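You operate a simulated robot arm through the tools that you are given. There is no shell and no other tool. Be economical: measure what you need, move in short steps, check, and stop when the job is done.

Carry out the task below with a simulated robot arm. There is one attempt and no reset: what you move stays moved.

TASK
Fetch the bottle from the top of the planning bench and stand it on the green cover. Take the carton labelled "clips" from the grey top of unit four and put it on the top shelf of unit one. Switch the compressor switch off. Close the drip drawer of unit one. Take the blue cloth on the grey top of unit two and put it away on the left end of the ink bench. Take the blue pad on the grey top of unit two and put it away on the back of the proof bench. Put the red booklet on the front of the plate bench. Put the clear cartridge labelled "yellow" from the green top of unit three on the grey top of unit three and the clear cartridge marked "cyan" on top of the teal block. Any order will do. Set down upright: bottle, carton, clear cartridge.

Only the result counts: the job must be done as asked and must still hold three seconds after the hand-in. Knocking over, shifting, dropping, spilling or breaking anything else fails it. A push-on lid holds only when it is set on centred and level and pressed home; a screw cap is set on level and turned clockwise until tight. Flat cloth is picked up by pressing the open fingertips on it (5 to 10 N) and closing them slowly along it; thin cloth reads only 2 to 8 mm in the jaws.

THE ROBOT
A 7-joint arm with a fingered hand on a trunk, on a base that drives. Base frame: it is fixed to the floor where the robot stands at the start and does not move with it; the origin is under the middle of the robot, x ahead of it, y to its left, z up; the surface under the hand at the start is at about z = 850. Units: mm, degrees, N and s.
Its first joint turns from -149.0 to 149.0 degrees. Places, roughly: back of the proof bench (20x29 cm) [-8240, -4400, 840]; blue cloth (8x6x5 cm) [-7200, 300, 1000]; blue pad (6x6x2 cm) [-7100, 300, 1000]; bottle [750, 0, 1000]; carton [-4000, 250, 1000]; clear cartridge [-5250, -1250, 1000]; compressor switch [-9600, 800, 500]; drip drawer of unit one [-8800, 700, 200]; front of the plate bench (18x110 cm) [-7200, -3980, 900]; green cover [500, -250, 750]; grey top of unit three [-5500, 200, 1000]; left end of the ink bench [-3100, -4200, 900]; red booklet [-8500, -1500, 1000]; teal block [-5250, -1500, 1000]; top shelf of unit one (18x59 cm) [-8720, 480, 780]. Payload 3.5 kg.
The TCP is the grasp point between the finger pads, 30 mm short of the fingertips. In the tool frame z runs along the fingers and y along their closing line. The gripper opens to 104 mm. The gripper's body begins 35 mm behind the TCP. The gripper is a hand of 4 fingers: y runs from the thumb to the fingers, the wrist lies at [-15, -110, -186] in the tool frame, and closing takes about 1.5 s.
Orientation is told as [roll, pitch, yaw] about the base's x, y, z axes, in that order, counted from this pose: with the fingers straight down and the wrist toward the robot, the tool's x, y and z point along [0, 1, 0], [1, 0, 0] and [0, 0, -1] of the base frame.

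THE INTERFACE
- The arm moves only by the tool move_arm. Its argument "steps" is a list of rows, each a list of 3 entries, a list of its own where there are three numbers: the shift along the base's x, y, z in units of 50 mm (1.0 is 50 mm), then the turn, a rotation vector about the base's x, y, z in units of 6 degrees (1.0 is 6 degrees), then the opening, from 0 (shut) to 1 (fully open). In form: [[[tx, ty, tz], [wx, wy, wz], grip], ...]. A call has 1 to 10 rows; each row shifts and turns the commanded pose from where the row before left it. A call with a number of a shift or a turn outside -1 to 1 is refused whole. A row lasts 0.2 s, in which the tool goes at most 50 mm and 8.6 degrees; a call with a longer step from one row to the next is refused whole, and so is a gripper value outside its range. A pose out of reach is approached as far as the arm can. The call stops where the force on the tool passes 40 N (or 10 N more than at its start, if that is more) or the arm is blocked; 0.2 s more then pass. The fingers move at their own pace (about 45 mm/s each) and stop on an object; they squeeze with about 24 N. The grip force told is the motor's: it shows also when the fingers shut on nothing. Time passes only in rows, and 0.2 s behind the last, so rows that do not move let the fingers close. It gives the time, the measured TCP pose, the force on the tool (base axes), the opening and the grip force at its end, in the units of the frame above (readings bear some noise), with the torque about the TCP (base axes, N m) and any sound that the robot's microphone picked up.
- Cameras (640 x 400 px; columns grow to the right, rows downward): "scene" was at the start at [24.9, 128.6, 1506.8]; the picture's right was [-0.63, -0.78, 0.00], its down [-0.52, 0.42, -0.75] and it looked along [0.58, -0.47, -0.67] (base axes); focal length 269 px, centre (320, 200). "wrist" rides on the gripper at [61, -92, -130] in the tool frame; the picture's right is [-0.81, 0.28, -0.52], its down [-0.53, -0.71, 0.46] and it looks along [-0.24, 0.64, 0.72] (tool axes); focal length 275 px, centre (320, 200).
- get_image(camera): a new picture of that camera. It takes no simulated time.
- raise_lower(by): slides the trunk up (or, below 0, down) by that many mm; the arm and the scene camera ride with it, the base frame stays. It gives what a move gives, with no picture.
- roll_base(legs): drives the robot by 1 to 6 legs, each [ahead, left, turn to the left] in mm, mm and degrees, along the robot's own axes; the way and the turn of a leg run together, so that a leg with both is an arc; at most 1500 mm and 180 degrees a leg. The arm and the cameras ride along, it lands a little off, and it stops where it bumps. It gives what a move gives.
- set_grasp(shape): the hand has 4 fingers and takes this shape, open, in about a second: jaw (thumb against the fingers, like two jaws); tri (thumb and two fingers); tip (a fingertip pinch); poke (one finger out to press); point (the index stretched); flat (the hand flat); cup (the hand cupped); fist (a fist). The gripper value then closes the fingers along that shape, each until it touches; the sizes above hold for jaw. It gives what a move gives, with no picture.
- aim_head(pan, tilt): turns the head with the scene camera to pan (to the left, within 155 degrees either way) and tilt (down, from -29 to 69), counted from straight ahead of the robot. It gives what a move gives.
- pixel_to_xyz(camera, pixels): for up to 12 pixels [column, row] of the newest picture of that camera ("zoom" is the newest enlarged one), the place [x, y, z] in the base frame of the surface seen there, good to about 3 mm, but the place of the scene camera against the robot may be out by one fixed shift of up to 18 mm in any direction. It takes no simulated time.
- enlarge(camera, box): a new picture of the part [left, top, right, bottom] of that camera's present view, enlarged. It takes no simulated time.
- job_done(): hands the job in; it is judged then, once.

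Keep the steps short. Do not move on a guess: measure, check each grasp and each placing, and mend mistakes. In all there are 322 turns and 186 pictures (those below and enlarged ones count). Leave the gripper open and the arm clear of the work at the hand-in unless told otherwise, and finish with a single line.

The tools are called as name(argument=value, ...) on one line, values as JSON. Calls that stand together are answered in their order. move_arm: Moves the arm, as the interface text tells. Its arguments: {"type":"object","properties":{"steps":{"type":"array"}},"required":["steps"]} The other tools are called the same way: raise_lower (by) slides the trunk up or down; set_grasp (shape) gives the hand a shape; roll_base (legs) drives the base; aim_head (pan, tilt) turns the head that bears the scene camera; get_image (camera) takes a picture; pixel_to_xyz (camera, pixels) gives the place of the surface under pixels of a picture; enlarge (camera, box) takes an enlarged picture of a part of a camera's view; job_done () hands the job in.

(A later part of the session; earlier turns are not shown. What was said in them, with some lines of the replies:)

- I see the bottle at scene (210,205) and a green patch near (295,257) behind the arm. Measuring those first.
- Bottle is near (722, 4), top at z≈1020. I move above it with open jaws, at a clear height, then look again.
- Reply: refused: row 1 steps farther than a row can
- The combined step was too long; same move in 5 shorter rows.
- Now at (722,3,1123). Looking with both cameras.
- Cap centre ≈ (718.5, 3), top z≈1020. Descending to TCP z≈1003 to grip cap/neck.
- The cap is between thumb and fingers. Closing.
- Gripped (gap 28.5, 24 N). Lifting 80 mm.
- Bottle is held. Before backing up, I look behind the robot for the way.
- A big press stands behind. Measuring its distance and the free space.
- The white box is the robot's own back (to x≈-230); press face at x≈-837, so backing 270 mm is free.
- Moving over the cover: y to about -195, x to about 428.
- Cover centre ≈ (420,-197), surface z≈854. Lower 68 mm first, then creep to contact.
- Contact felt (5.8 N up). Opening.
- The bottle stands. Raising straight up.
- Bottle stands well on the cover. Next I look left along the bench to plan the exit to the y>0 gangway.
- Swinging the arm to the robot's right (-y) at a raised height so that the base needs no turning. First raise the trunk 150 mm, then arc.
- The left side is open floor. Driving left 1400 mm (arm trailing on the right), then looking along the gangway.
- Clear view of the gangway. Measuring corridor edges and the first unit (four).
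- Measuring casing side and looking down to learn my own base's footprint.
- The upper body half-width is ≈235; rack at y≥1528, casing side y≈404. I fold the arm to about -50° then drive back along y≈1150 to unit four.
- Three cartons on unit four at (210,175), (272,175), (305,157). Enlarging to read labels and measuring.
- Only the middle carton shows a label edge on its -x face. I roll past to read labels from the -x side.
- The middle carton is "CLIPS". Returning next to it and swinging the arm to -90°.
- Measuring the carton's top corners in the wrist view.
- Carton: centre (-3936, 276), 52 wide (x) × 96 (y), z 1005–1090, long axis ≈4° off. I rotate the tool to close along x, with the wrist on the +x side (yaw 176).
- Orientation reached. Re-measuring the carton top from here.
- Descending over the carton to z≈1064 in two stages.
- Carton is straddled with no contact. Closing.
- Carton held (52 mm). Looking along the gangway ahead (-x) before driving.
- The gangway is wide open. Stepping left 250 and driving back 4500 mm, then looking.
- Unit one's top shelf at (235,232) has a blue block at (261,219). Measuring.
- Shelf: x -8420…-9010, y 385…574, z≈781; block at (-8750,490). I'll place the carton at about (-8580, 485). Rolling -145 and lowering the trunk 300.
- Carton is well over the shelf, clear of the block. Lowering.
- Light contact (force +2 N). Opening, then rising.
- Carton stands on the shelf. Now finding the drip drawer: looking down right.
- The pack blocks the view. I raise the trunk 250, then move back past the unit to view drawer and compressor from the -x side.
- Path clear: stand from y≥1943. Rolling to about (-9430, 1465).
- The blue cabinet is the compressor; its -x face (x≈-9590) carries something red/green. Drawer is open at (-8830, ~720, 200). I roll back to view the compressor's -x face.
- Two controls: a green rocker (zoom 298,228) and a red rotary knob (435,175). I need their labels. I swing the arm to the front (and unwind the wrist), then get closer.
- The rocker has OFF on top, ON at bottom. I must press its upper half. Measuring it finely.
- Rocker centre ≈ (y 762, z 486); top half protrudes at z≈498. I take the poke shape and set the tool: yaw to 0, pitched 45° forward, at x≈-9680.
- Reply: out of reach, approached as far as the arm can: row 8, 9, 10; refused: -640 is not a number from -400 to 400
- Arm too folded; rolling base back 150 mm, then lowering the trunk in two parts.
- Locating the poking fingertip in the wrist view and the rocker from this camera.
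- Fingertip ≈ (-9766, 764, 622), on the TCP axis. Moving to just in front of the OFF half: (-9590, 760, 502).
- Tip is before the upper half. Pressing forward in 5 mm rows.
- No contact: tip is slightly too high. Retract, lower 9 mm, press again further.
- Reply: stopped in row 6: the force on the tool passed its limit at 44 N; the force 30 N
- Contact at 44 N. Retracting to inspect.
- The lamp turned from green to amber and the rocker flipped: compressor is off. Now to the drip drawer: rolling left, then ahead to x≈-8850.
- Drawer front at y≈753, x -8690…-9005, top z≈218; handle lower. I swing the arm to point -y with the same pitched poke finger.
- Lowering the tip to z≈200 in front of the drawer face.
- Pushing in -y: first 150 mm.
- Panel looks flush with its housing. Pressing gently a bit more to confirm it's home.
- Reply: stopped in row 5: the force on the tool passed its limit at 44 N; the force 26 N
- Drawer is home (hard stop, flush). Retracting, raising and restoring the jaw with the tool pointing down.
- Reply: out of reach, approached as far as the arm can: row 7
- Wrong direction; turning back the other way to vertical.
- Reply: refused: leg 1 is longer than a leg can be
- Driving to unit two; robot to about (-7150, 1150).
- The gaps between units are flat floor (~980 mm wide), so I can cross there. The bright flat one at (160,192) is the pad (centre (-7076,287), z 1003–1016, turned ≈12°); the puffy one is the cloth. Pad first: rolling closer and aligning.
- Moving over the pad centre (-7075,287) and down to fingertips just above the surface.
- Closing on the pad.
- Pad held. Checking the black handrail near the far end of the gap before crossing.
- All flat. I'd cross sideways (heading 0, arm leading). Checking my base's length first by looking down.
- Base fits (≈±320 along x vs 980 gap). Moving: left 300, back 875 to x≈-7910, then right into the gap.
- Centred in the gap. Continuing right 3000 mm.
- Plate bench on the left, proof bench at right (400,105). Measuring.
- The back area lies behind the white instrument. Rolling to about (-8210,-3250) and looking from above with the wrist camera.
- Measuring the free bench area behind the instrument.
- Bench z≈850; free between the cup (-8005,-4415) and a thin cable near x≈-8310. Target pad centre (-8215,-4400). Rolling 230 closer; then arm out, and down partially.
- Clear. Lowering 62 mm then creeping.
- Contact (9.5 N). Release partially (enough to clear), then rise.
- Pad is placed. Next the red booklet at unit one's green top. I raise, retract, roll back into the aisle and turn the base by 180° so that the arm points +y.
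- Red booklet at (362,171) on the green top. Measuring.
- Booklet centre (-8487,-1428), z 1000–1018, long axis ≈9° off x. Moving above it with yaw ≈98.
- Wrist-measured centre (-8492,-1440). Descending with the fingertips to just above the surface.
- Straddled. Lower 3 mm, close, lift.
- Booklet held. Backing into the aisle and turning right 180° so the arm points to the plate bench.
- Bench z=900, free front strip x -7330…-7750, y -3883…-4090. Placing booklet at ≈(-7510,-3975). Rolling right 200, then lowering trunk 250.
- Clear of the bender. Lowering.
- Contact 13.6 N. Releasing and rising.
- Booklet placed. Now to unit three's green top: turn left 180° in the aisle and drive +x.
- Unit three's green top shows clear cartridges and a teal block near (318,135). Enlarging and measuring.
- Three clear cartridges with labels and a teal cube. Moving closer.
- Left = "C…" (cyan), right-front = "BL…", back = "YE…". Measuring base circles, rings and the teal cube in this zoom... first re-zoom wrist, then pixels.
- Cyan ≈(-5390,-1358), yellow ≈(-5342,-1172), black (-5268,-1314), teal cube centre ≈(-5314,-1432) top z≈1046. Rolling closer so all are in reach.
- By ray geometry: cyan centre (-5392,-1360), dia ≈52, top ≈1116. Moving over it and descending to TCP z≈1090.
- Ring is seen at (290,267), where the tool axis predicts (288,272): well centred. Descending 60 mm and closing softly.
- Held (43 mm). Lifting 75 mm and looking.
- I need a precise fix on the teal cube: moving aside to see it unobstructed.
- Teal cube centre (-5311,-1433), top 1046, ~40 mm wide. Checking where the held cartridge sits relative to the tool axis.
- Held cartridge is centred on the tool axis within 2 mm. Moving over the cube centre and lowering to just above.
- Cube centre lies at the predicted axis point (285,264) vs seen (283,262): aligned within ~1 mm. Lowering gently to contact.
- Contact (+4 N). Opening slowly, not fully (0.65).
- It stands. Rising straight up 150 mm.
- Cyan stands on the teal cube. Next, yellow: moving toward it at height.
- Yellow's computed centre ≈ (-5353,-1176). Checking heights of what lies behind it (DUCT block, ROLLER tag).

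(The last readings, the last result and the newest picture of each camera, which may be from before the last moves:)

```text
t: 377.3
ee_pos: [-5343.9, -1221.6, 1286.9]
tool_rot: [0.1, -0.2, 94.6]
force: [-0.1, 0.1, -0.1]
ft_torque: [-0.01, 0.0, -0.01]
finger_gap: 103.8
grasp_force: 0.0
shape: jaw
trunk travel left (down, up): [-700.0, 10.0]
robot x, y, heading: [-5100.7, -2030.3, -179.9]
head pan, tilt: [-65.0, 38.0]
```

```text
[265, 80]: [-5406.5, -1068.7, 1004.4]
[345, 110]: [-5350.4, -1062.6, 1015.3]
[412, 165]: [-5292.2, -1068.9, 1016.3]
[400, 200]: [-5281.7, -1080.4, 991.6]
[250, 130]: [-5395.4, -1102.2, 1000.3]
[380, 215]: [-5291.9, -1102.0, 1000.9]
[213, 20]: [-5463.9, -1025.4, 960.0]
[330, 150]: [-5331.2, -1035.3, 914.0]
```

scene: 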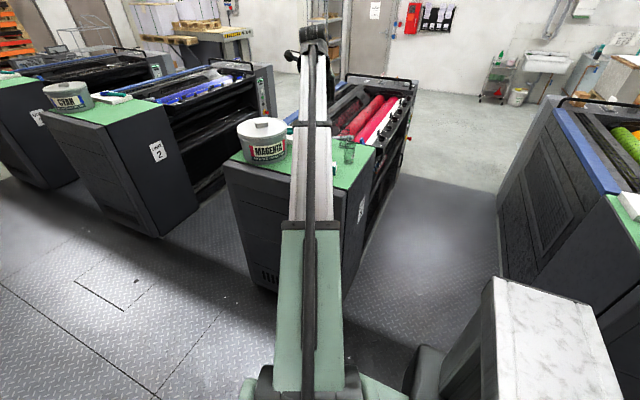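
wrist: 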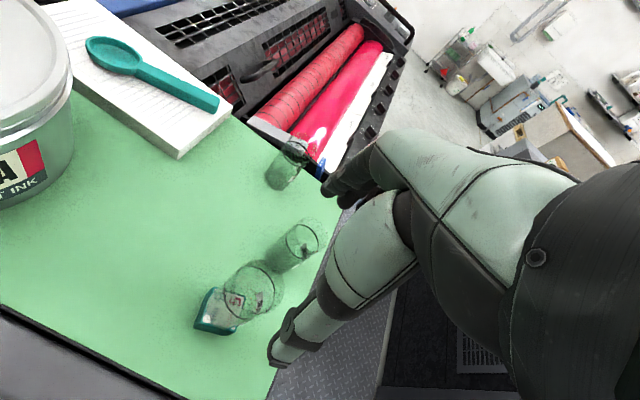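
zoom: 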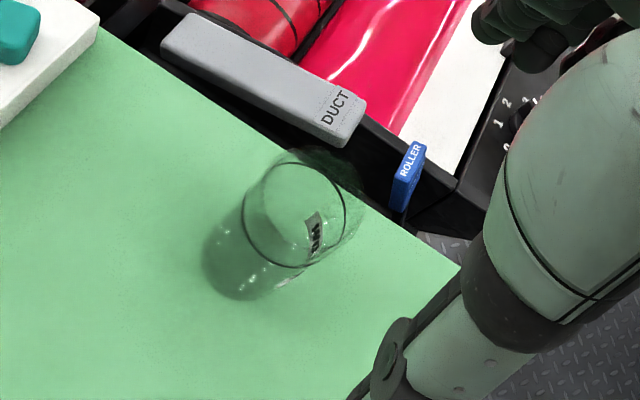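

All below z 1020: clear. Moving over yellow and down to 1150 to verify centring.

move_arm(steps=[[[-0.18, 0.91, 0], [0, 0, 0], 1], [[0, 0, -0.9], [0, 0, 0], 1], [[0, 0, -0.9], [0, 0, 0], 1], [[0, 0, -0.9], [0, 0, 0], 1]])

enlarge(camera="wrist", box=[200, 180, 360, 340])

```text
t: 378.3
ee_pos: [-5351.2, -1176.3, 1153.6]
tool_rot: [0.2, -0.2, 94.7]
force: [0.4, -0.3, -0.3]
ft_torque: [0.02, -0.02, 0.0]
finger_gap: 103.9
grasp_force: 0.0
shape: jaw
trunk travel left (down, up): [-700.0, 10.0]
robot x, y, heading: [-5101.0, -2025.5, -179.9]
head pan, tilt: [-65.0, 38.0]
```

```text
2.50 times, centred on (280, 260) of wrist
```

zoom: 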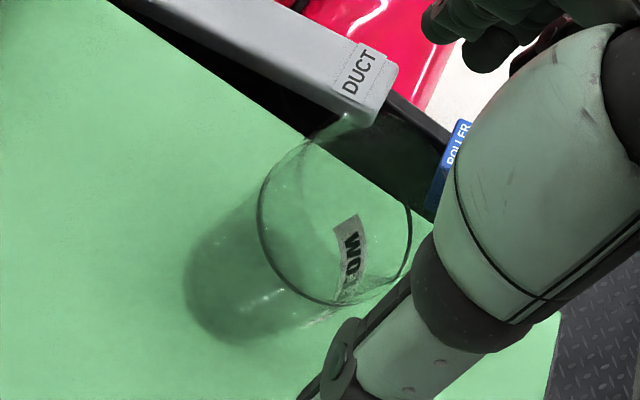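

Ring centred at (334,227) vs predicted (335,233). Descending and closing.

move_arm(steps=[[[0, 0, -0.5], [0, 0, 0], 1], [[0, 0, -0.5], [0, 0, 0], 1], [[0, 0, -0.22], [0, 0, 0], 1], [[0, 0, 0], [0, 0, 0], 0.8], [[0, 0, 0], [0, 0, 0], 0.6], [[0, 0, 0], [0, 0, 0], 0.4], [[0, 0, 0], [0, 0, 0], 0.2], [[0, 0, 0], [0, 0, 0], 0.2], [[0, 0, 0], [0, 0, 0], 0.2]])

move_arm(steps=[[[0, 0, 0.3], [0, 0, 0], 0.2], [[0, 0, 0.6], [0, 0, 0], 0.2], [[0, 0, 0.9], [0, 0, 0], 0.2], [[0, 0, 0.9], [0, 0, 0], 0.2], [[0, 0, 0.9], [0, 0, 0], 0.2], [[0, 0, 0.5], [0, 0, 0], 0.2]])

get_image(camera="wrist")

```text
t: 380.3
ee_pos: [-5350.4, -1177.7, 1089.7]
tool_rot: [0.2, -0.2, 94.8]
force: [1.1, 0.6, 0.0]
ft_torque: [0.01, 0.04, 0.0]
finger_gap: 42.9
grasp_force: 23.8
shape: jaw
trunk travel left (down, up): [-700.0, 10.0]
robot x, y, heading: [-5098.5, -2026.8, -180.2]
head pan, tilt: [-65.0, 38.0]
```

```text
t: 381.7
ee_pos: [-5350.9, -1176.9, 1296.0]
tool_rot: [0.2, -0.2, 94.7]
force: [0.0, 0.9, -1.6]
ft_torque: [0.0, -0.01, -0.03]
finger_gap: 42.9
grasp_force: 24.1
shape: jaw
trunk travel left (down, up): [-700.0, 10.0]
robot x, y, heading: [-5101.8, -2026.3, -179.7]
head pan, tilt: [-65.0, 38.0]
```

```text
69 pictures are left
```

wrist: 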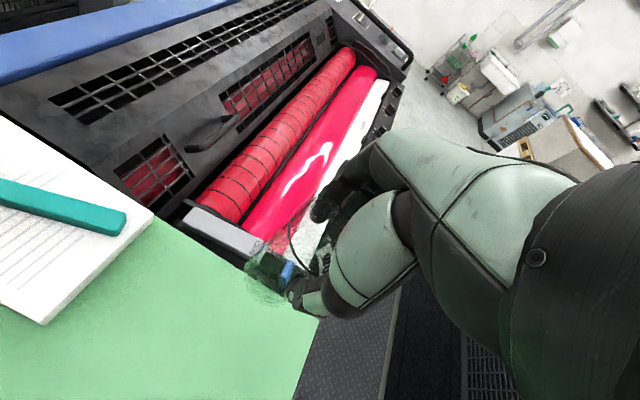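

Yellow held. Rolling to the gap axis between units four and three (x≈-4675) and checking.

roll_base(legs=[[-425, 0, -0.2]])

aim_head(pan=-90, tilt=45)

get_image(camera="scene")

```text
t: 384.4
ee_pos: [-4914.4, -1175.6, 1295.7]
tool_rot: [0.3, -0.1, 94.3]
force: [0.6, 0.5, -1.0]
ft_torque: [0.03, 0.01, -0.01]
finger_gap: 42.8
grasp_force: 24.1
shape: jaw
trunk travel left (down, up): [-700.0, 10.0]
robot x, y, heading: [-4669.2, -2025.1, 179.9]
head pan, tilt: [-65.0, 38.0]
```

```text
t: 385.3
ee_pos: [-4913.7, -1175.5, 1295.4]
tool_rot: [0.0, -0.3, 94.2]
force: [0.0, -0.1, -1.3]
ft_torque: [0.01, 0.0, 0.01]
finger_gap: 42.9
grasp_force: 23.9
shape: jaw
trunk travel left (down, up): [-700.0, 10.0]
robot x, y, heading: [-4669.0, -2026.7, 179.7]
head pan, tilt: [-90.0, 45.0]
```

```text
68 pictures are left
```

scene: 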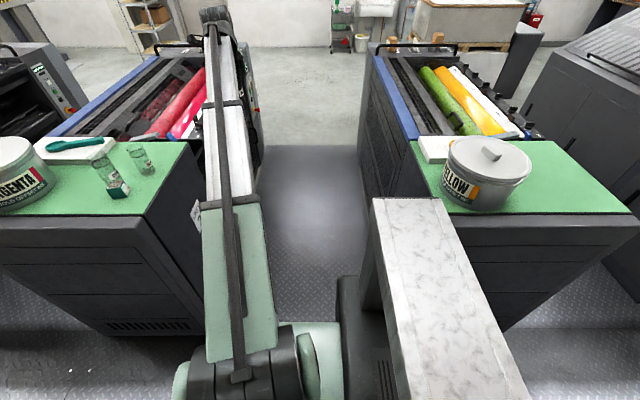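

pixel_to_xyz(camera="scene", pixels=[[180, 300], [215, 345], [370, 200], [360, 150], [370, 265], [262, 150], [145, 215], [420, 170], [300, 200]])

enlarge(camera="scene", box=[80, 130, 180, 210])

```text
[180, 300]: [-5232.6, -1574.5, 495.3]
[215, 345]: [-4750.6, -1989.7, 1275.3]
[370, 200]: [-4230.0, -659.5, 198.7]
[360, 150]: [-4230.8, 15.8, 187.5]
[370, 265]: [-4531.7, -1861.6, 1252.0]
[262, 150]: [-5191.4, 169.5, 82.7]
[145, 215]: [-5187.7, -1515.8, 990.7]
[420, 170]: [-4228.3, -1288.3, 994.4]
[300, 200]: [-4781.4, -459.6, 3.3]
```

```text
5.00 times, centred on (130, 170) of scene
```

zoom: 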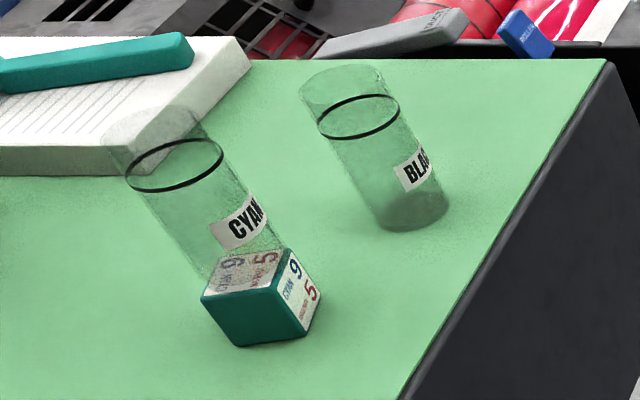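

Cyan confirmed on its block; gap x -4230…-5190. Crossing to the +y aisle.

roll_base(legs=[[30, -1400, 0.2], [0, -1450, 0]])

```text
t: 399.0
ee_pos: [-4963.6, 1666.1, 1295.2]
tool_rot: [0.2, -0.3, 94.7]
force: [0.4, -0.7, -1.1]
ft_torque: [0.01, -0.02, -0.01]
finger_gap: 42.6
grasp_force: 24.5
shape: jaw
trunk travel left (down, up): [-700.0, 10.0]
robot x, y, heading: [-4708.6, 815.8, -179.8]
head pan, tilt: [-90.0, 45.0]
```

Rolling to the front of unit three and turning back to heading 0.

roll_base(legs=[[0, -400, 0], [1090, 0, 0], [0, 0, -180]])

aim_head(pan=-70, tilt=42)

get_image(camera="scene")

get_image(camera="wrist")

```text
t: 414.1
ee_pos: [-5574.7, 363.9, 1295.8]
tool_rot: [0.2, -0.1, -86.4]
force: [0.4, -0.6, -1.6]
ft_torque: [0.0, 0.02, 0.01]
finger_gap: 42.0
grasp_force: 24.5
shape: jaw
trunk travel left (down, up): [-700.0, 10.0]
robot x, y, heading: [-5809.8, 1220.1, -0.8]
head pan, tilt: [-90.0, 45.0]
```

```text
t: 414.9
ee_pos: [-5574.8, 363.9, 1295.3]
tool_rot: [0.1, -0.2, -86.5]
force: [-0.5, 0.0, -1.9]
ft_torque: [0.02, 0.0, 0.0]
finger_gap: 41.9
grasp_force: 23.7
shape: jaw
trunk travel left (down, up): [-700.0, 10.0]
robot x, y, heading: [-5813.9, 1217.4, -0.8]
head pan, tilt: [-70.0, 42.0]
```

```text
66 pictures are left
```

scene: 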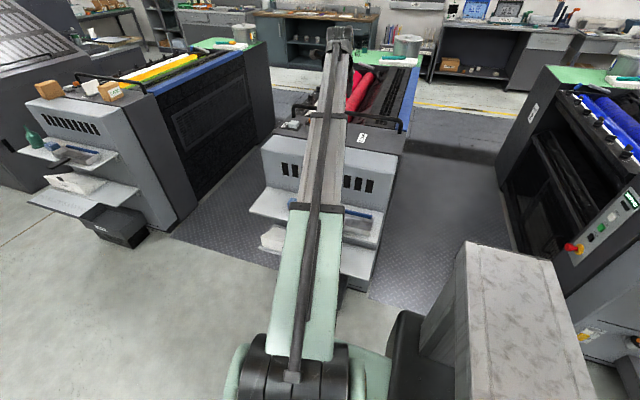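

```text
65 pictures are left
```

wrist: 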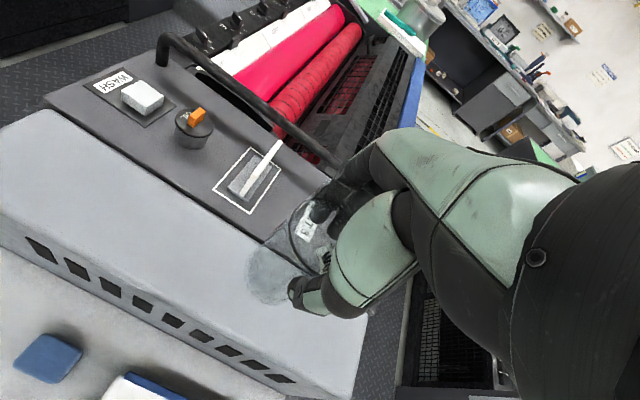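

The light-grey strip is free. Measuring it.

pixel_to_xyz(camera="wrist", pixels=[[150, 220], [200, 270], [215, 225], [270, 350], [100, 190], [250, 190], [180, 310], [330, 330]])

```text
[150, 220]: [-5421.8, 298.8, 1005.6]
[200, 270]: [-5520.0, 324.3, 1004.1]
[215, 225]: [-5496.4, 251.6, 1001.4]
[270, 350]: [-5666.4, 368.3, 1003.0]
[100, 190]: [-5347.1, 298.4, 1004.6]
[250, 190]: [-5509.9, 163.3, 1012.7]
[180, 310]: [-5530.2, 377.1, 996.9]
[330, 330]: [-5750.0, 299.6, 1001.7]
```

Placing at ≈(-5572,302). Roll 60 right, then lower.

roll_base(legs=[[0, -65, 0.7]])

move_arm(steps=[[[0, 0, -0.9], [0, 0, 0], 0.2], [[0, 0, -0.9], [0, 0, 0], 0.2], [[0, 0, -0.9], [0, 0, 0], 0.2], [[0, 0, -0.7], [0, 0, 0], 0.2], [[0, 0, -0.36], [0, 0, 0], 0.2]])

get_image(camera="wrist")

```text
t: 415.9
ee_pos: [-5564.0, 301.0, 1293.7]
tool_rot: [0.1, -0.2, -85.6]
force: [-0.7, -0.4, -1.8]
ft_torque: [0.05, -0.02, 0.0]
finger_gap: 41.7
grasp_force: 23.9
shape: jaw
trunk travel left (down, up): [-700.0, 10.0]
robot x, y, heading: [-5809.0, 1150.7, 0.1]
head pan, tilt: [-70.0, 42.0]
```

```text
t: 417.1
ee_pos: [-5562.9, 300.4, 1108.3]
tool_rot: [0.1, -0.2, -85.8]
force: [0.5, -0.9, -1.7]
ft_torque: [0.0, 0.02, 0.02]
finger_gap: 42.1
grasp_force: 23.7
shape: jaw
trunk travel left (down, up): [-700.0, 10.0]
robot x, y, heading: [-5807.6, 1154.4, -0.3]
head pan, tilt: [-70.0, 42.0]
```

```text
64 pictures are left
```

wrist: 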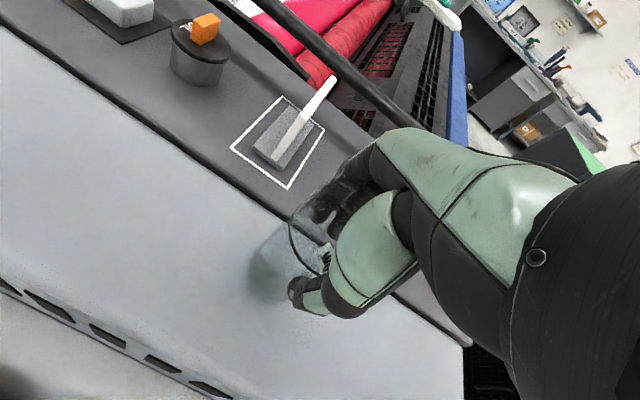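

move_arm(steps=[[[0, 0, -0.12], [0, 0, 0], 0.2], [[0, 0, -0.06], [0, 0, 0], 0.2], [[0, 0, -0.04], [0, 0, 0], 0.2], [[0, 0, -0.02], [0, 0, 0], 0.2]])

move_arm(steps=[[[0, 0, -0.02], [0, 0, 0], 0.2], [[0, 0, -0.02], [0, 0, 0], 0.2]])

```text
t: 418.1
ee_pos: [-5564.6, 303.5, 1095.0]
tool_rot: [0.1, -0.1, -85.7]
force: [0.5, -0.1, -2.1]
ft_torque: [0.01, 0.0, 0.01]
finger_gap: 41.7
grasp_force: 24.2
shape: jaw
trunk travel left (down, up): [-700.0, 10.0]
robot x, y, heading: [-5809.8, 1154.6, -0.3]
head pan, tilt: [-70.0, 42.0]
```

```text
t: 418.7
ee_pos: [-5564.6, 303.1, 1094.0]
tool_rot: [0.1, -0.2, -85.7]
force: [0.3, 0.5, -1.9]
ft_torque: [0.0, 0.03, 0.0]
finger_gap: 41.8
grasp_force: 24.0
shape: jaw
trunk travel left (down, up): [-700.0, 10.0]
robot x, y, heading: [-5808.1, 1154.7, -0.2]
head pan, tilt: [-70.0, 42.0]
```

move_arm(steps=[[[0, 0, -0.03], [0, 0, 0], 0.2], [[0, 0, -0.02], [0, 0, 0], 0.2], [[0, 0, 0], [0, 0, 0], 0.2]])

```text
t: 419.5
ee_pos: [-5566.0, 303.3, 1092.4]
tool_rot: [0.3, -0.4, -85.7]
force: [-0.1, -1.8, 11.3]
ft_torque: [-0.17, 0.0, 0.02]
finger_gap: 42.4
grasp_force: 24.0
shape: jaw
trunk travel left (down, up): [-700.0, 10.0]
robot x, y, heading: [-5807.9, 1155.4, -0.2]
head pan, tilt: [-70.0, 42.0]
```

Contact. Opening slowly and rising.

move_arm(steps=[[[0, 0, 0.02], [0, 0, 0], 0.43], [[0, 0, 0], [0, 0, 0], 0.46], [[0, 0, 0], [0, 0, 0], 0.5], [[0, 0, 0], [0, 0, 0], 0.6], [[0, 0, 0], [0, 0, 0], 0.7], [[0, 0, 0], [0, 0, 0], 0.8], [[0, 0, 0.4], [0, 0, 0], 0.8], [[0, 0, 0.8], [0, 0, 0], 0.8], [[0, 0, 0.8], [0, 0, 0], 0.8], [[0, 0, 0.8], [0, 0, 0], 1]])

get_image(camera="wrist")

```text
t: 421.7
ee_pos: [-5563.5, 304.8, 1230.7]
tool_rot: [0.2, -0.3, -85.8]
force: [0.4, 0.4, -0.2]
ft_torque: [-0.01, 0.04, -0.02]
finger_gap: 103.2
grasp_force: 0.1
shape: jaw
trunk travel left (down, up): [-700.0, 10.0]
robot x, y, heading: [-5812.1, 1151.7, -0.3]
head pan, tilt: [-70.0, 42.0]
```

```text
63 pictures are left
```

wrist: 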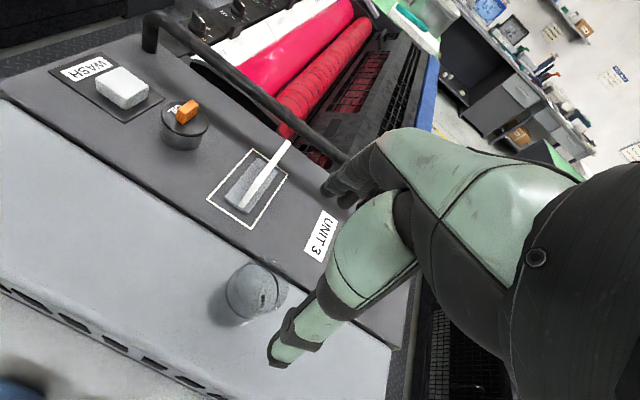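

Yellow cartridge stands on unit three's grey top. Now the cloth on unit two.

roll_base(legs=[[0, 250, 0.2], [-1500, 0, 0], [-150, -280, 0]])

get_image(camera="wrist")

```text
t: 432.3
ee_pos: [-7243.9, 292.4, 1231.4]
tool_rot: [0.2, -0.1, -87.0]
force: [-0.4, -0.4, -0.6]
ft_torque: [0.01, -0.03, -0.02]
finger_gap: 103.6
grasp_force: 0.1
shape: jaw
trunk travel left (down, up): [-700.0, 10.0]
robot x, y, heading: [-7472.6, 1150.7, -1.6]
head pan, tilt: [-70.0, 42.0]
```

```text
62 pictures are left
```

wrist: 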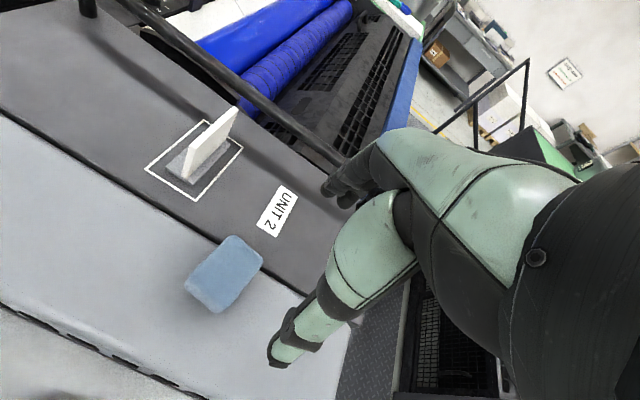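

pixel_to_xyz(camera="wrist", pixels=[[234, 238], [261, 258], [222, 300], [190, 282], [225, 265], [215, 310], [190, 290], [205, 280], [245, 265], [235, 285], [212, 262]])

enlarge(camera="wrist", box=[160, 210, 300, 330])

```text
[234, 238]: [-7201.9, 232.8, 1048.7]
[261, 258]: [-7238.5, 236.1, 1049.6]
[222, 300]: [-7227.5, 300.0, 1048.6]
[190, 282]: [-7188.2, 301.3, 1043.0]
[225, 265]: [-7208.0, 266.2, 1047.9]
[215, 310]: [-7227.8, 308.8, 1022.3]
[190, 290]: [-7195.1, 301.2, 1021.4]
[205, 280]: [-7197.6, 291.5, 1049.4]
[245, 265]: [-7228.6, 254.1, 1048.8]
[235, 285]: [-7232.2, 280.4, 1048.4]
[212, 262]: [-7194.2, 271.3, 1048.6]
```

```text
3.33 times, centred on (230, 270) of wrist
```

zoom: 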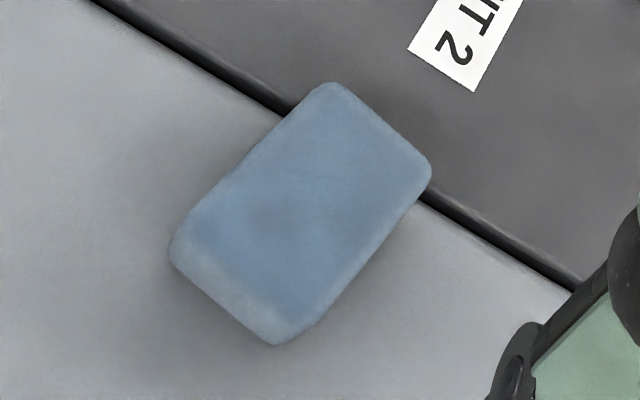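

Cloth wad: centre (-7213,268), ~57×82 mm, z 1003–1049. I align yaw ≈-100 and grip along its long side (82 < 104).

move_arm(steps=[[[0.3, -0.25, 0], [0, 0, -1], 1], [[0.3, -0.25, 0], [0, 0, -1], 1], [[0, 0, -0.9], [0, 0, -0.15], 1], [[0, 0, -0.9], [0, 0, 0], 1]])

get_image(camera="wrist")

```text
t: 433.3
ee_pos: [-7210.9, 267.5, 1141.3]
tool_rot: [0.1, -0.3, -100.0]
force: [-0.2, 0.6, 0.3]
ft_torque: [0.01, 0.01, 0.02]
finger_gap: 103.8
grasp_force: 0.1
shape: jaw
trunk travel left (down, up): [-700.0, 10.0]
robot x, y, heading: [-7472.6, 1148.0, -1.6]
head pan, tilt: [-70.0, 42.0]
```

```text
60 pictures are left
```

wrist: 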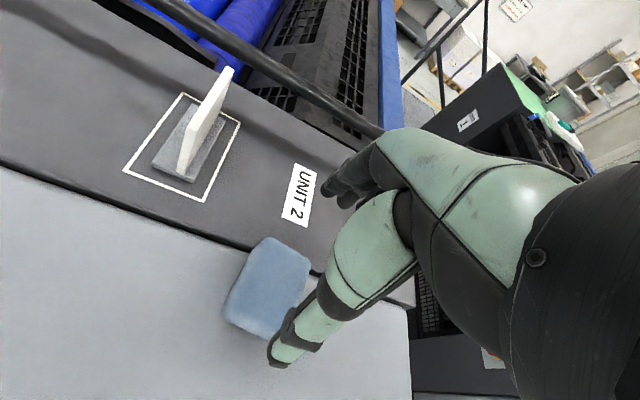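

Centred (seen (267,278) vs predicted (272,281)). Descending to z≈1037.

move_arm(steps=[[[0, 0, -0.6], [0, 0, 0], 1], [[0, 0, -0.6], [0, 0, 0], 1], [[0, 0, -0.5], [0, 0, 0], 1], [[0, 0, -0.38], [0, 0, 0], 1]])

move_arm(steps=[[[0, 0, 0], [0, 0, 0], 0.8], [[0, 0, 0], [0, 0, 0], 0.6], [[0, 0, 0], [0, 0, 0], 0.4], [[0, 0, 0], [0, 0, 0], 0.2], [[0, 0, 0], [0, 0, 0], 0], [[0, 0, 0], [0, 0, 0], 0], [[0, 0, 0], [0, 0, 0], 0]])

get_image(camera="wrist")

```text
t: 434.3
ee_pos: [-7213.9, 269.0, 1037.1]
tool_rot: [0.1, -0.1, -99.9]
force: [0.3, 0.7, -0.2]
ft_torque: [-0.05, 0.03, 0.02]
finger_gap: 103.7
grasp_force: 0.0
shape: jaw
trunk travel left (down, up): [-700.0, 10.0]
robot x, y, heading: [-7471.2, 1147.2, -1.5]
head pan, tilt: [-70.0, 42.0]
```

```text
t: 435.9
ee_pos: [-7214.2, 268.1, 1038.4]
tool_rot: [0.0, -0.1, -100.0]
force: [-0.5, -0.1, 0.5]
ft_torque: [-0.01, 0.0, 0.01]
finger_gap: 69.2
grasp_force: 24.2
shape: jaw
trunk travel left (down, up): [-700.0, 10.0]
robot x, y, heading: [-7470.6, 1147.1, -1.8]
head pan, tilt: [-70.0, 42.0]
```

```text
59 pictures are left
```

wrist: 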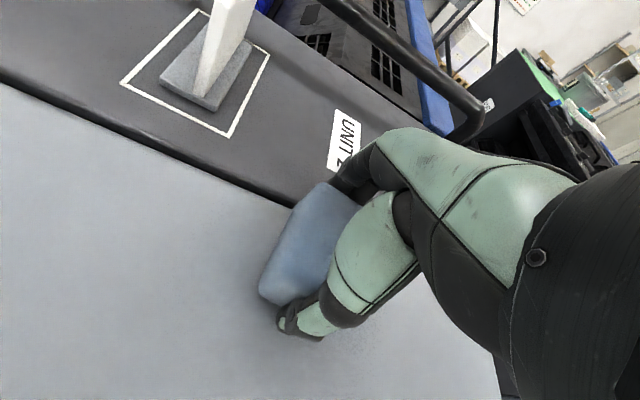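

Gripped at 69 mm. Lifting.

move_arm(steps=[[[0, 0, 0.3], [0, 0, 0], 0], [[0, 0, 0.6], [0, 0, 0], 0], [[0, 0, 0.9], [0, 0, 0], 0], [[0, 0, 0.9], [0, 0, 0], 0], [[0, 0, 0.9], [0, 0, 0], 0], [[0, 0, 0.9], [0, 0, 0], 0], [[0, 0, 0.6], [0, 0, 0], 0]])

get_image(camera="wrist")

```text
t: 437.5
ee_pos: [-7214.0, 269.7, 1295.1]
tool_rot: [0.2, -0.2, -100.0]
force: [0.5, -0.1, -0.1]
ft_torque: [0.01, 0.02, -0.01]
finger_gap: 69.0
grasp_force: 23.4
shape: jaw
trunk travel left (down, up): [-700.0, 10.0]
robot x, y, heading: [-7470.4, 1147.0, -1.5]
head pan, tilt: [-70.0, 42.0]
```

```text
58 pictures are left
```

wrist: 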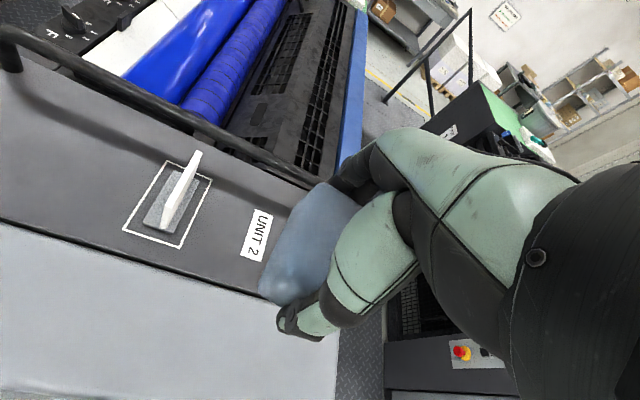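

Cloth held. Driving along the +y aisle to the gap at x≈-4725.

roll_base(legs=[[0, 250, 1.6], [1400, 0, 0], [1345, 0, 0]])

```text
t: 452.3
ee_pos: [-4412.1, 533.6, 1293.2]
tool_rot: [0.1, -0.2, -97.2]
force: [-0.2, 0.7, -0.7]
ft_torque: [-0.01, -0.05, 0.01]
finger_gap: 69.1
grasp_force: 23.8
shape: jaw
trunk travel left (down, up): [-700.0, 10.0]
robot x, y, heading: [-4709.0, 1397.9, 1.2]
head pan, tilt: [-70.0, 42.0]
```

roll_base(legs=[[-15, -700, -1.2], [0, -700, 0]])

```text
t: 459.5
ee_pos: [-4421.1, -865.4, 1294.1]
tool_rot: [0.2, -0.3, -97.8]
force: [-0.6, 0.1, -0.9]
ft_torque: [0.01, 0.0, 0.04]
finger_gap: 69.0
grasp_force: 23.9
shape: jaw
trunk travel left (down, up): [-700.0, 10.0]
robot x, y, heading: [-4711.8, 3.5, 0.8]
head pan, tilt: [-70.0, 42.0]
```

roll_base(legs=[[-15, -1350, -0.8], [0, -1300, 0]])

aim_head(pan=-55, tilt=35)

get_image(camera="scene")

```text
t: 472.4
ee_pos: [-4392.8, -3522.3, 1293.6]
tool_rot: [0.1, -0.3, -97.2]
force: [-0.7, 0.0, 0.1]
ft_torque: [0.01, 0.02, -0.02]
finger_gap: 68.9
grasp_force: 24.3
shape: jaw
trunk travel left (down, up): [-700.0, 10.0]
robot x, y, heading: [-4692.9, -2656.2, 1.1]
head pan, tilt: [-70.0, 42.0]
```

```text
t: 473.2
ee_pos: [-4393.1, -3522.2, 1293.3]
tool_rot: [0.0, -0.3, -97.2]
force: [-0.2, 0.7, -0.3]
ft_torque: [0.0, -0.01, -0.01]
finger_gap: 69.0
grasp_force: 24.1
shape: jaw
trunk travel left (down, up): [-700.0, 10.0]
robot x, y, heading: [-4693.1, -2658.1, 1.5]
head pan, tilt: [-55.0, 35.0]
```

```text
57 pictures are left
```

scene: 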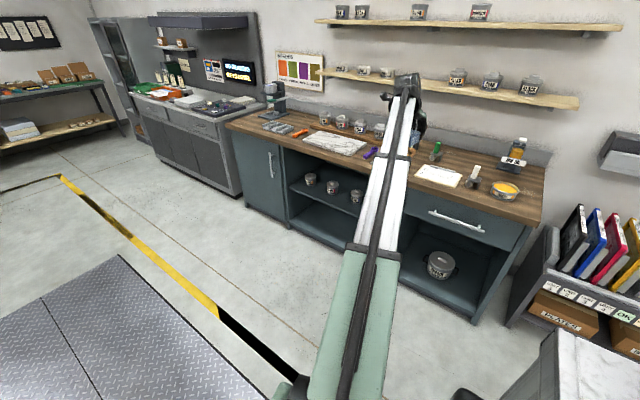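

The wooden ink bench is ahead; its left end is near (260,120). Measuring.

pixel_to_xyz(camera="scene", pixels=[[228, 124], [250, 115], [262, 125], [240, 128], [275, 130], [300, 133], [275, 95], [268, 112], [335, 142], [310, 152], [305, 115], [255, 128]])

enlarge(camera="scene", box=[215, 75, 375, 175])

```text
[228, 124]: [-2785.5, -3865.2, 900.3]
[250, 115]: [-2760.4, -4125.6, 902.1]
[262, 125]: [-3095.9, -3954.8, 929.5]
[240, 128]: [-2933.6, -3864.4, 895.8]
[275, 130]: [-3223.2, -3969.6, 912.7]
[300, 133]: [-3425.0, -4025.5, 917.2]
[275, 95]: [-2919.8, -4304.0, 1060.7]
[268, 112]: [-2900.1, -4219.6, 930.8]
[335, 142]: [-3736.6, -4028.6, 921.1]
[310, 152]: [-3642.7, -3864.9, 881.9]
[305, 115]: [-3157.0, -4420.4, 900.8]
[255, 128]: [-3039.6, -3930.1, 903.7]
```

```text
4.00 times, centred on (295, 125) of scene
```

zoom: 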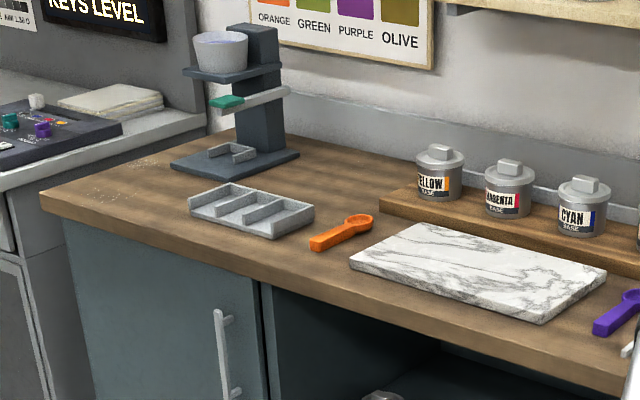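

pixel_to_xyz(camera="zoom", pixels=[[335, 170], [340, 195], [300, 155], [240, 185], [312, 207], [375, 215], [400, 200], [360, 150], [130, 170], [110, 215], [170, 165], [195, 205]])

```text
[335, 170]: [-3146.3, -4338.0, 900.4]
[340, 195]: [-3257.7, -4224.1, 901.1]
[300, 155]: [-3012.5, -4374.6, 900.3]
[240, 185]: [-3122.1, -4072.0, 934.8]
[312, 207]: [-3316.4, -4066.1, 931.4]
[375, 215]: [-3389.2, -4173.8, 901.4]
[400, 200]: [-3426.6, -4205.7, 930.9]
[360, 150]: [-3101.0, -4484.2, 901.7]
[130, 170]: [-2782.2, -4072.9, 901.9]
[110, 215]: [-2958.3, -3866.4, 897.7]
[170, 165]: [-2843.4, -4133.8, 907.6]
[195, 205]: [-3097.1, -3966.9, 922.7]
```

Free area behind the tray: x -3050…-3380, y -4110…-4480, z 901. Target (-3150,-4215). First x-alignment, then lower the trunk, then approach.

roll_base(legs=[[1240, 0, -1.3]])

raise_lower(by=-180)

get_image(camera="scene")

```text
t: 479.6
ee_pos: [-3154.3, -3521.4, 1293.5]
tool_rot: [0.0, -0.2, -98.8]
force: [0.6, -0.1, 0.0]
ft_torque: [-0.03, 0.02, 0.01]
finger_gap: 68.7
grasp_force: 23.9
shape: jaw
trunk travel left (down, up): [-700.0, 10.0]
robot x, y, heading: [-3429.0, -2643.8, -0.1]
head pan, tilt: [-55.0, 35.0]
```

```text
t: 481.6
ee_pos: [-3153.4, -3521.4, 1114.5]
tool_rot: [0.1, -0.2, -98.9]
force: [-0.8, 0.9, -1.2]
ft_torque: [-0.01, -0.01, 0.0]
finger_gap: 68.9
grasp_force: 23.5
shape: jaw
trunk travel left (down, up): [-520.0, 190.0]
robot x, y, heading: [-3430.4, -2648.6, -0.4]
head pan, tilt: [-55.0, 35.0]
```

```text
55 pictures are left
```

scene: 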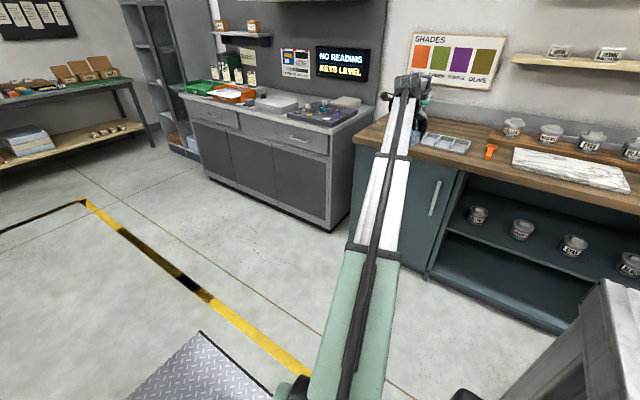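

Approaching: right 690 mm.

roll_base(legs=[[0, -500, 0], [0, -190, 0]])

get_image(camera="wrist")

```text
t: 485.7
ee_pos: [-3163.9, -4218.6, 1115.4]
tool_rot: [0.1, -0.1, -99.0]
force: [0.2, -0.2, -0.1]
ft_torque: [-0.02, 0.02, -0.01]
finger_gap: 69.1
grasp_force: 23.8
shape: jaw
trunk travel left (down, up): [-520.0, 190.0]
robot x, y, heading: [-3441.3, -3341.4, -0.7]
head pan, tilt: [-55.0, 35.0]
```

```text
54 pictures are left
```

wrist: 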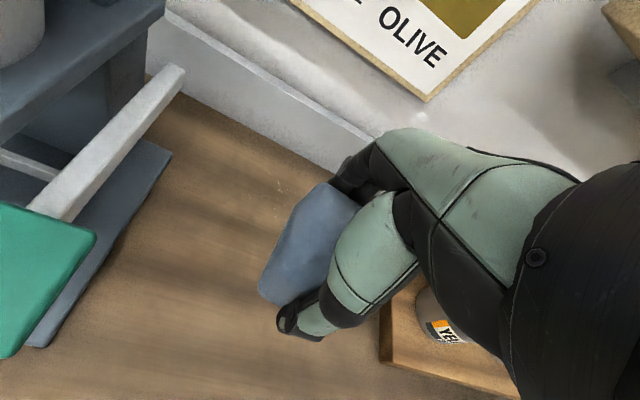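

pixel_to_xyz(camera="wrist", pixels=[[200, 260], [280, 170], [300, 130], [165, 80], [60, 215], [90, 240], [390, 350], [430, 310], [250, 340], [150, 160]])

```text
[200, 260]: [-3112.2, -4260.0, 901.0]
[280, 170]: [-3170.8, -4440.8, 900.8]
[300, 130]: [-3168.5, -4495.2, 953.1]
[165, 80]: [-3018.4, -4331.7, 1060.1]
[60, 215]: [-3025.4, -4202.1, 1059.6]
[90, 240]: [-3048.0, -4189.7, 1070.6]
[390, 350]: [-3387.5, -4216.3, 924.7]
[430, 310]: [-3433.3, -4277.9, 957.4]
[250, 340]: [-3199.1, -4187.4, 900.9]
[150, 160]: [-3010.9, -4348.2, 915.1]
```

Clear. Lowering to just above the bench.

move_arm(steps=[[[0, 0, -0.9], [0, 0, 0], 0], [[0, 0, -0.9], [0, 0, 0], 0], [[0, 0, -0.9], [0, 0, 0], 0], [[0, 0, -0.6], [0, 0, 0], 0]])

get_image(camera="wrist")

```text
t: 486.7
ee_pos: [-3164.9, -4221.1, 948.2]
tool_rot: [0.1, -0.1, -99.0]
force: [0.3, 1.0, 0.6]
ft_torque: [0.01, -0.02, 0.0]
finger_gap: 69.0
grasp_force: 23.4
shape: jaw
trunk travel left (down, up): [-520.0, 190.0]
robot x, y, heading: [-3438.3, -3347.3, -0.7]
head pan, tilt: [-55.0, 35.0]
```

```text
53 pictures are left
```

wrist: 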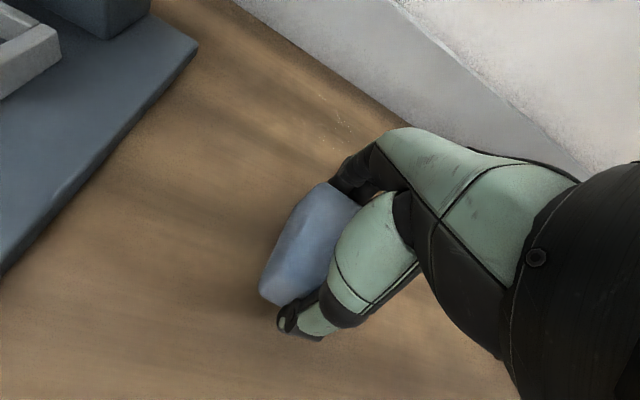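

move_arm(steps=[[[0, 0, -0.1], [0, 0, 0], 0], [[0, 0, -0.06], [0, 0, 0], 0], [[0, 0, -0.05], [0, 0, 0], 0], [[0, 0, -0.04], [0, 0, 0], 0]])

```text
t: 487.7
ee_pos: [-3164.0, -4219.5, 935.1]
tool_rot: [0.2, -0.2, -99.0]
force: [0.5, -0.7, -0.2]
ft_torque: [0.0, 0.02, 0.02]
finger_gap: 69.0
grasp_force: 23.6
shape: jaw
trunk travel left (down, up): [-520.0, 190.0]
robot x, y, heading: [-3436.2, -3342.9, -0.6]
head pan, tilt: [-55.0, 35.0]
```

move_arm(steps=[[[0, 0, -0.03], [0, 0, 0], 0], [[0, 0, -0.03], [0, 0, 0], 0], [[0, 0, 0], [0, 0, 0], 0]])

```text
t: 488.5
ee_pos: [-3165.5, -4218.9, 934.8]
tool_rot: [0.3, -0.3, -99.0]
force: [1.5, 0.2, 7.4]
ft_torque: [-0.08, 0.05, 0.02]
finger_gap: 68.8
grasp_force: 24.2
shape: jaw
trunk travel left (down, up): [-520.0, 190.0]
robot x, y, heading: [-3441.6, -3343.2, -0.4]
head pan, tilt: [-55.0, 35.0]
```

Contact (7.4 N). Releasing and rising.

move_arm(steps=[[[0, 0, 0], [0, 0, 0], 0.75], [[0, 0, 0], [0, 0, 0], 0.9], [[0, 0, 0], [0, 0, 0], 1], [[0, 0, 0], [0, 0, 0], 1], [[0, 0, 0.2], [0, 0, 0], 1], [[0, 0, 0.5], [0, 0, 0], 1], [[0, 0, 0.9], [0, 0, 0], 1], [[0, 0, 0.9], [0, 0, 0], 1], [[0, 0, 0.9], [0, 0, 0], 1]])

get_image(camera="wrist")

```text
t: 490.5
ee_pos: [-3162.0, -4218.8, 1103.9]
tool_rot: [0.3, -0.3, -99.0]
force: [0.7, -0.1, 0.4]
ft_torque: [0.03, -0.04, -0.01]
finger_gap: 103.5
grasp_force: 0.1
shape: jaw
trunk travel left (down, up): [-520.0, 190.0]
robot x, y, heading: [-3437.8, -3347.2, -0.7]
head pan, tilt: [-55.0, 35.0]
```

```text
52 pictures are left
```

wrist: 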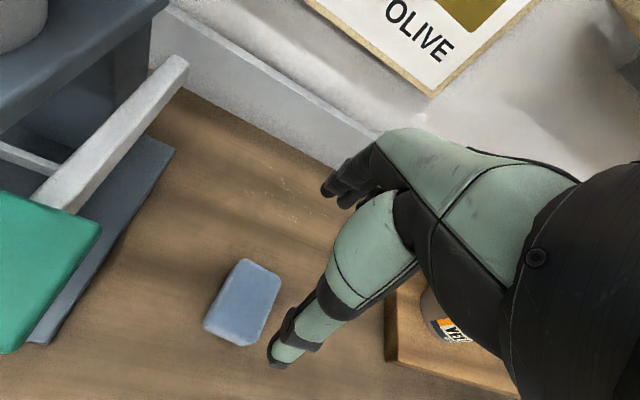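

Cloth lies on the left end of the ink bench. Backing the arm clear.

roll_base(legs=[[0, 650, 0]])

get_image(camera="scene")

```text
t: 494.0
ee_pos: [-3154.6, -3594.9, 1103.9]
tool_rot: [0.2, -0.3, -98.8]
force: [-0.7, 0.3, -0.9]
ft_torque: [-0.04, 0.03, -0.02]
finger_gap: 103.5
grasp_force: 0.0
shape: jaw
trunk travel left (down, up): [-520.0, 190.0]
robot x, y, heading: [-3431.4, -2720.2, -0.7]
head pan, tilt: [-55.0, 35.0]
```

```text
51 pictures are left
```

scene: 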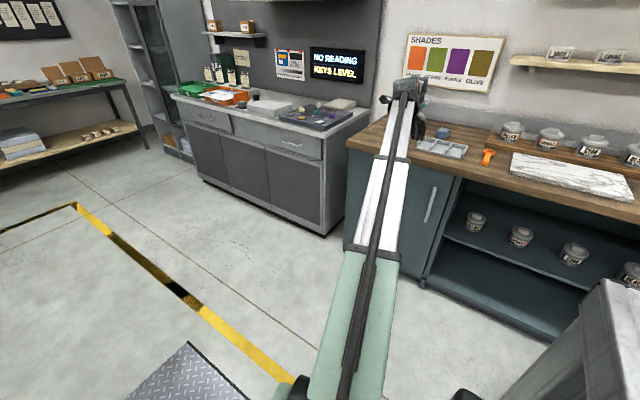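

Everything is placed, the gripper is open and the arm is clear of the work. Handing in.

job_done()

```text
The job is handed in.
```

All nine items are done as asked, each placing checked by camera (drawer and compressor checked right after operating them), and the job is handed in.
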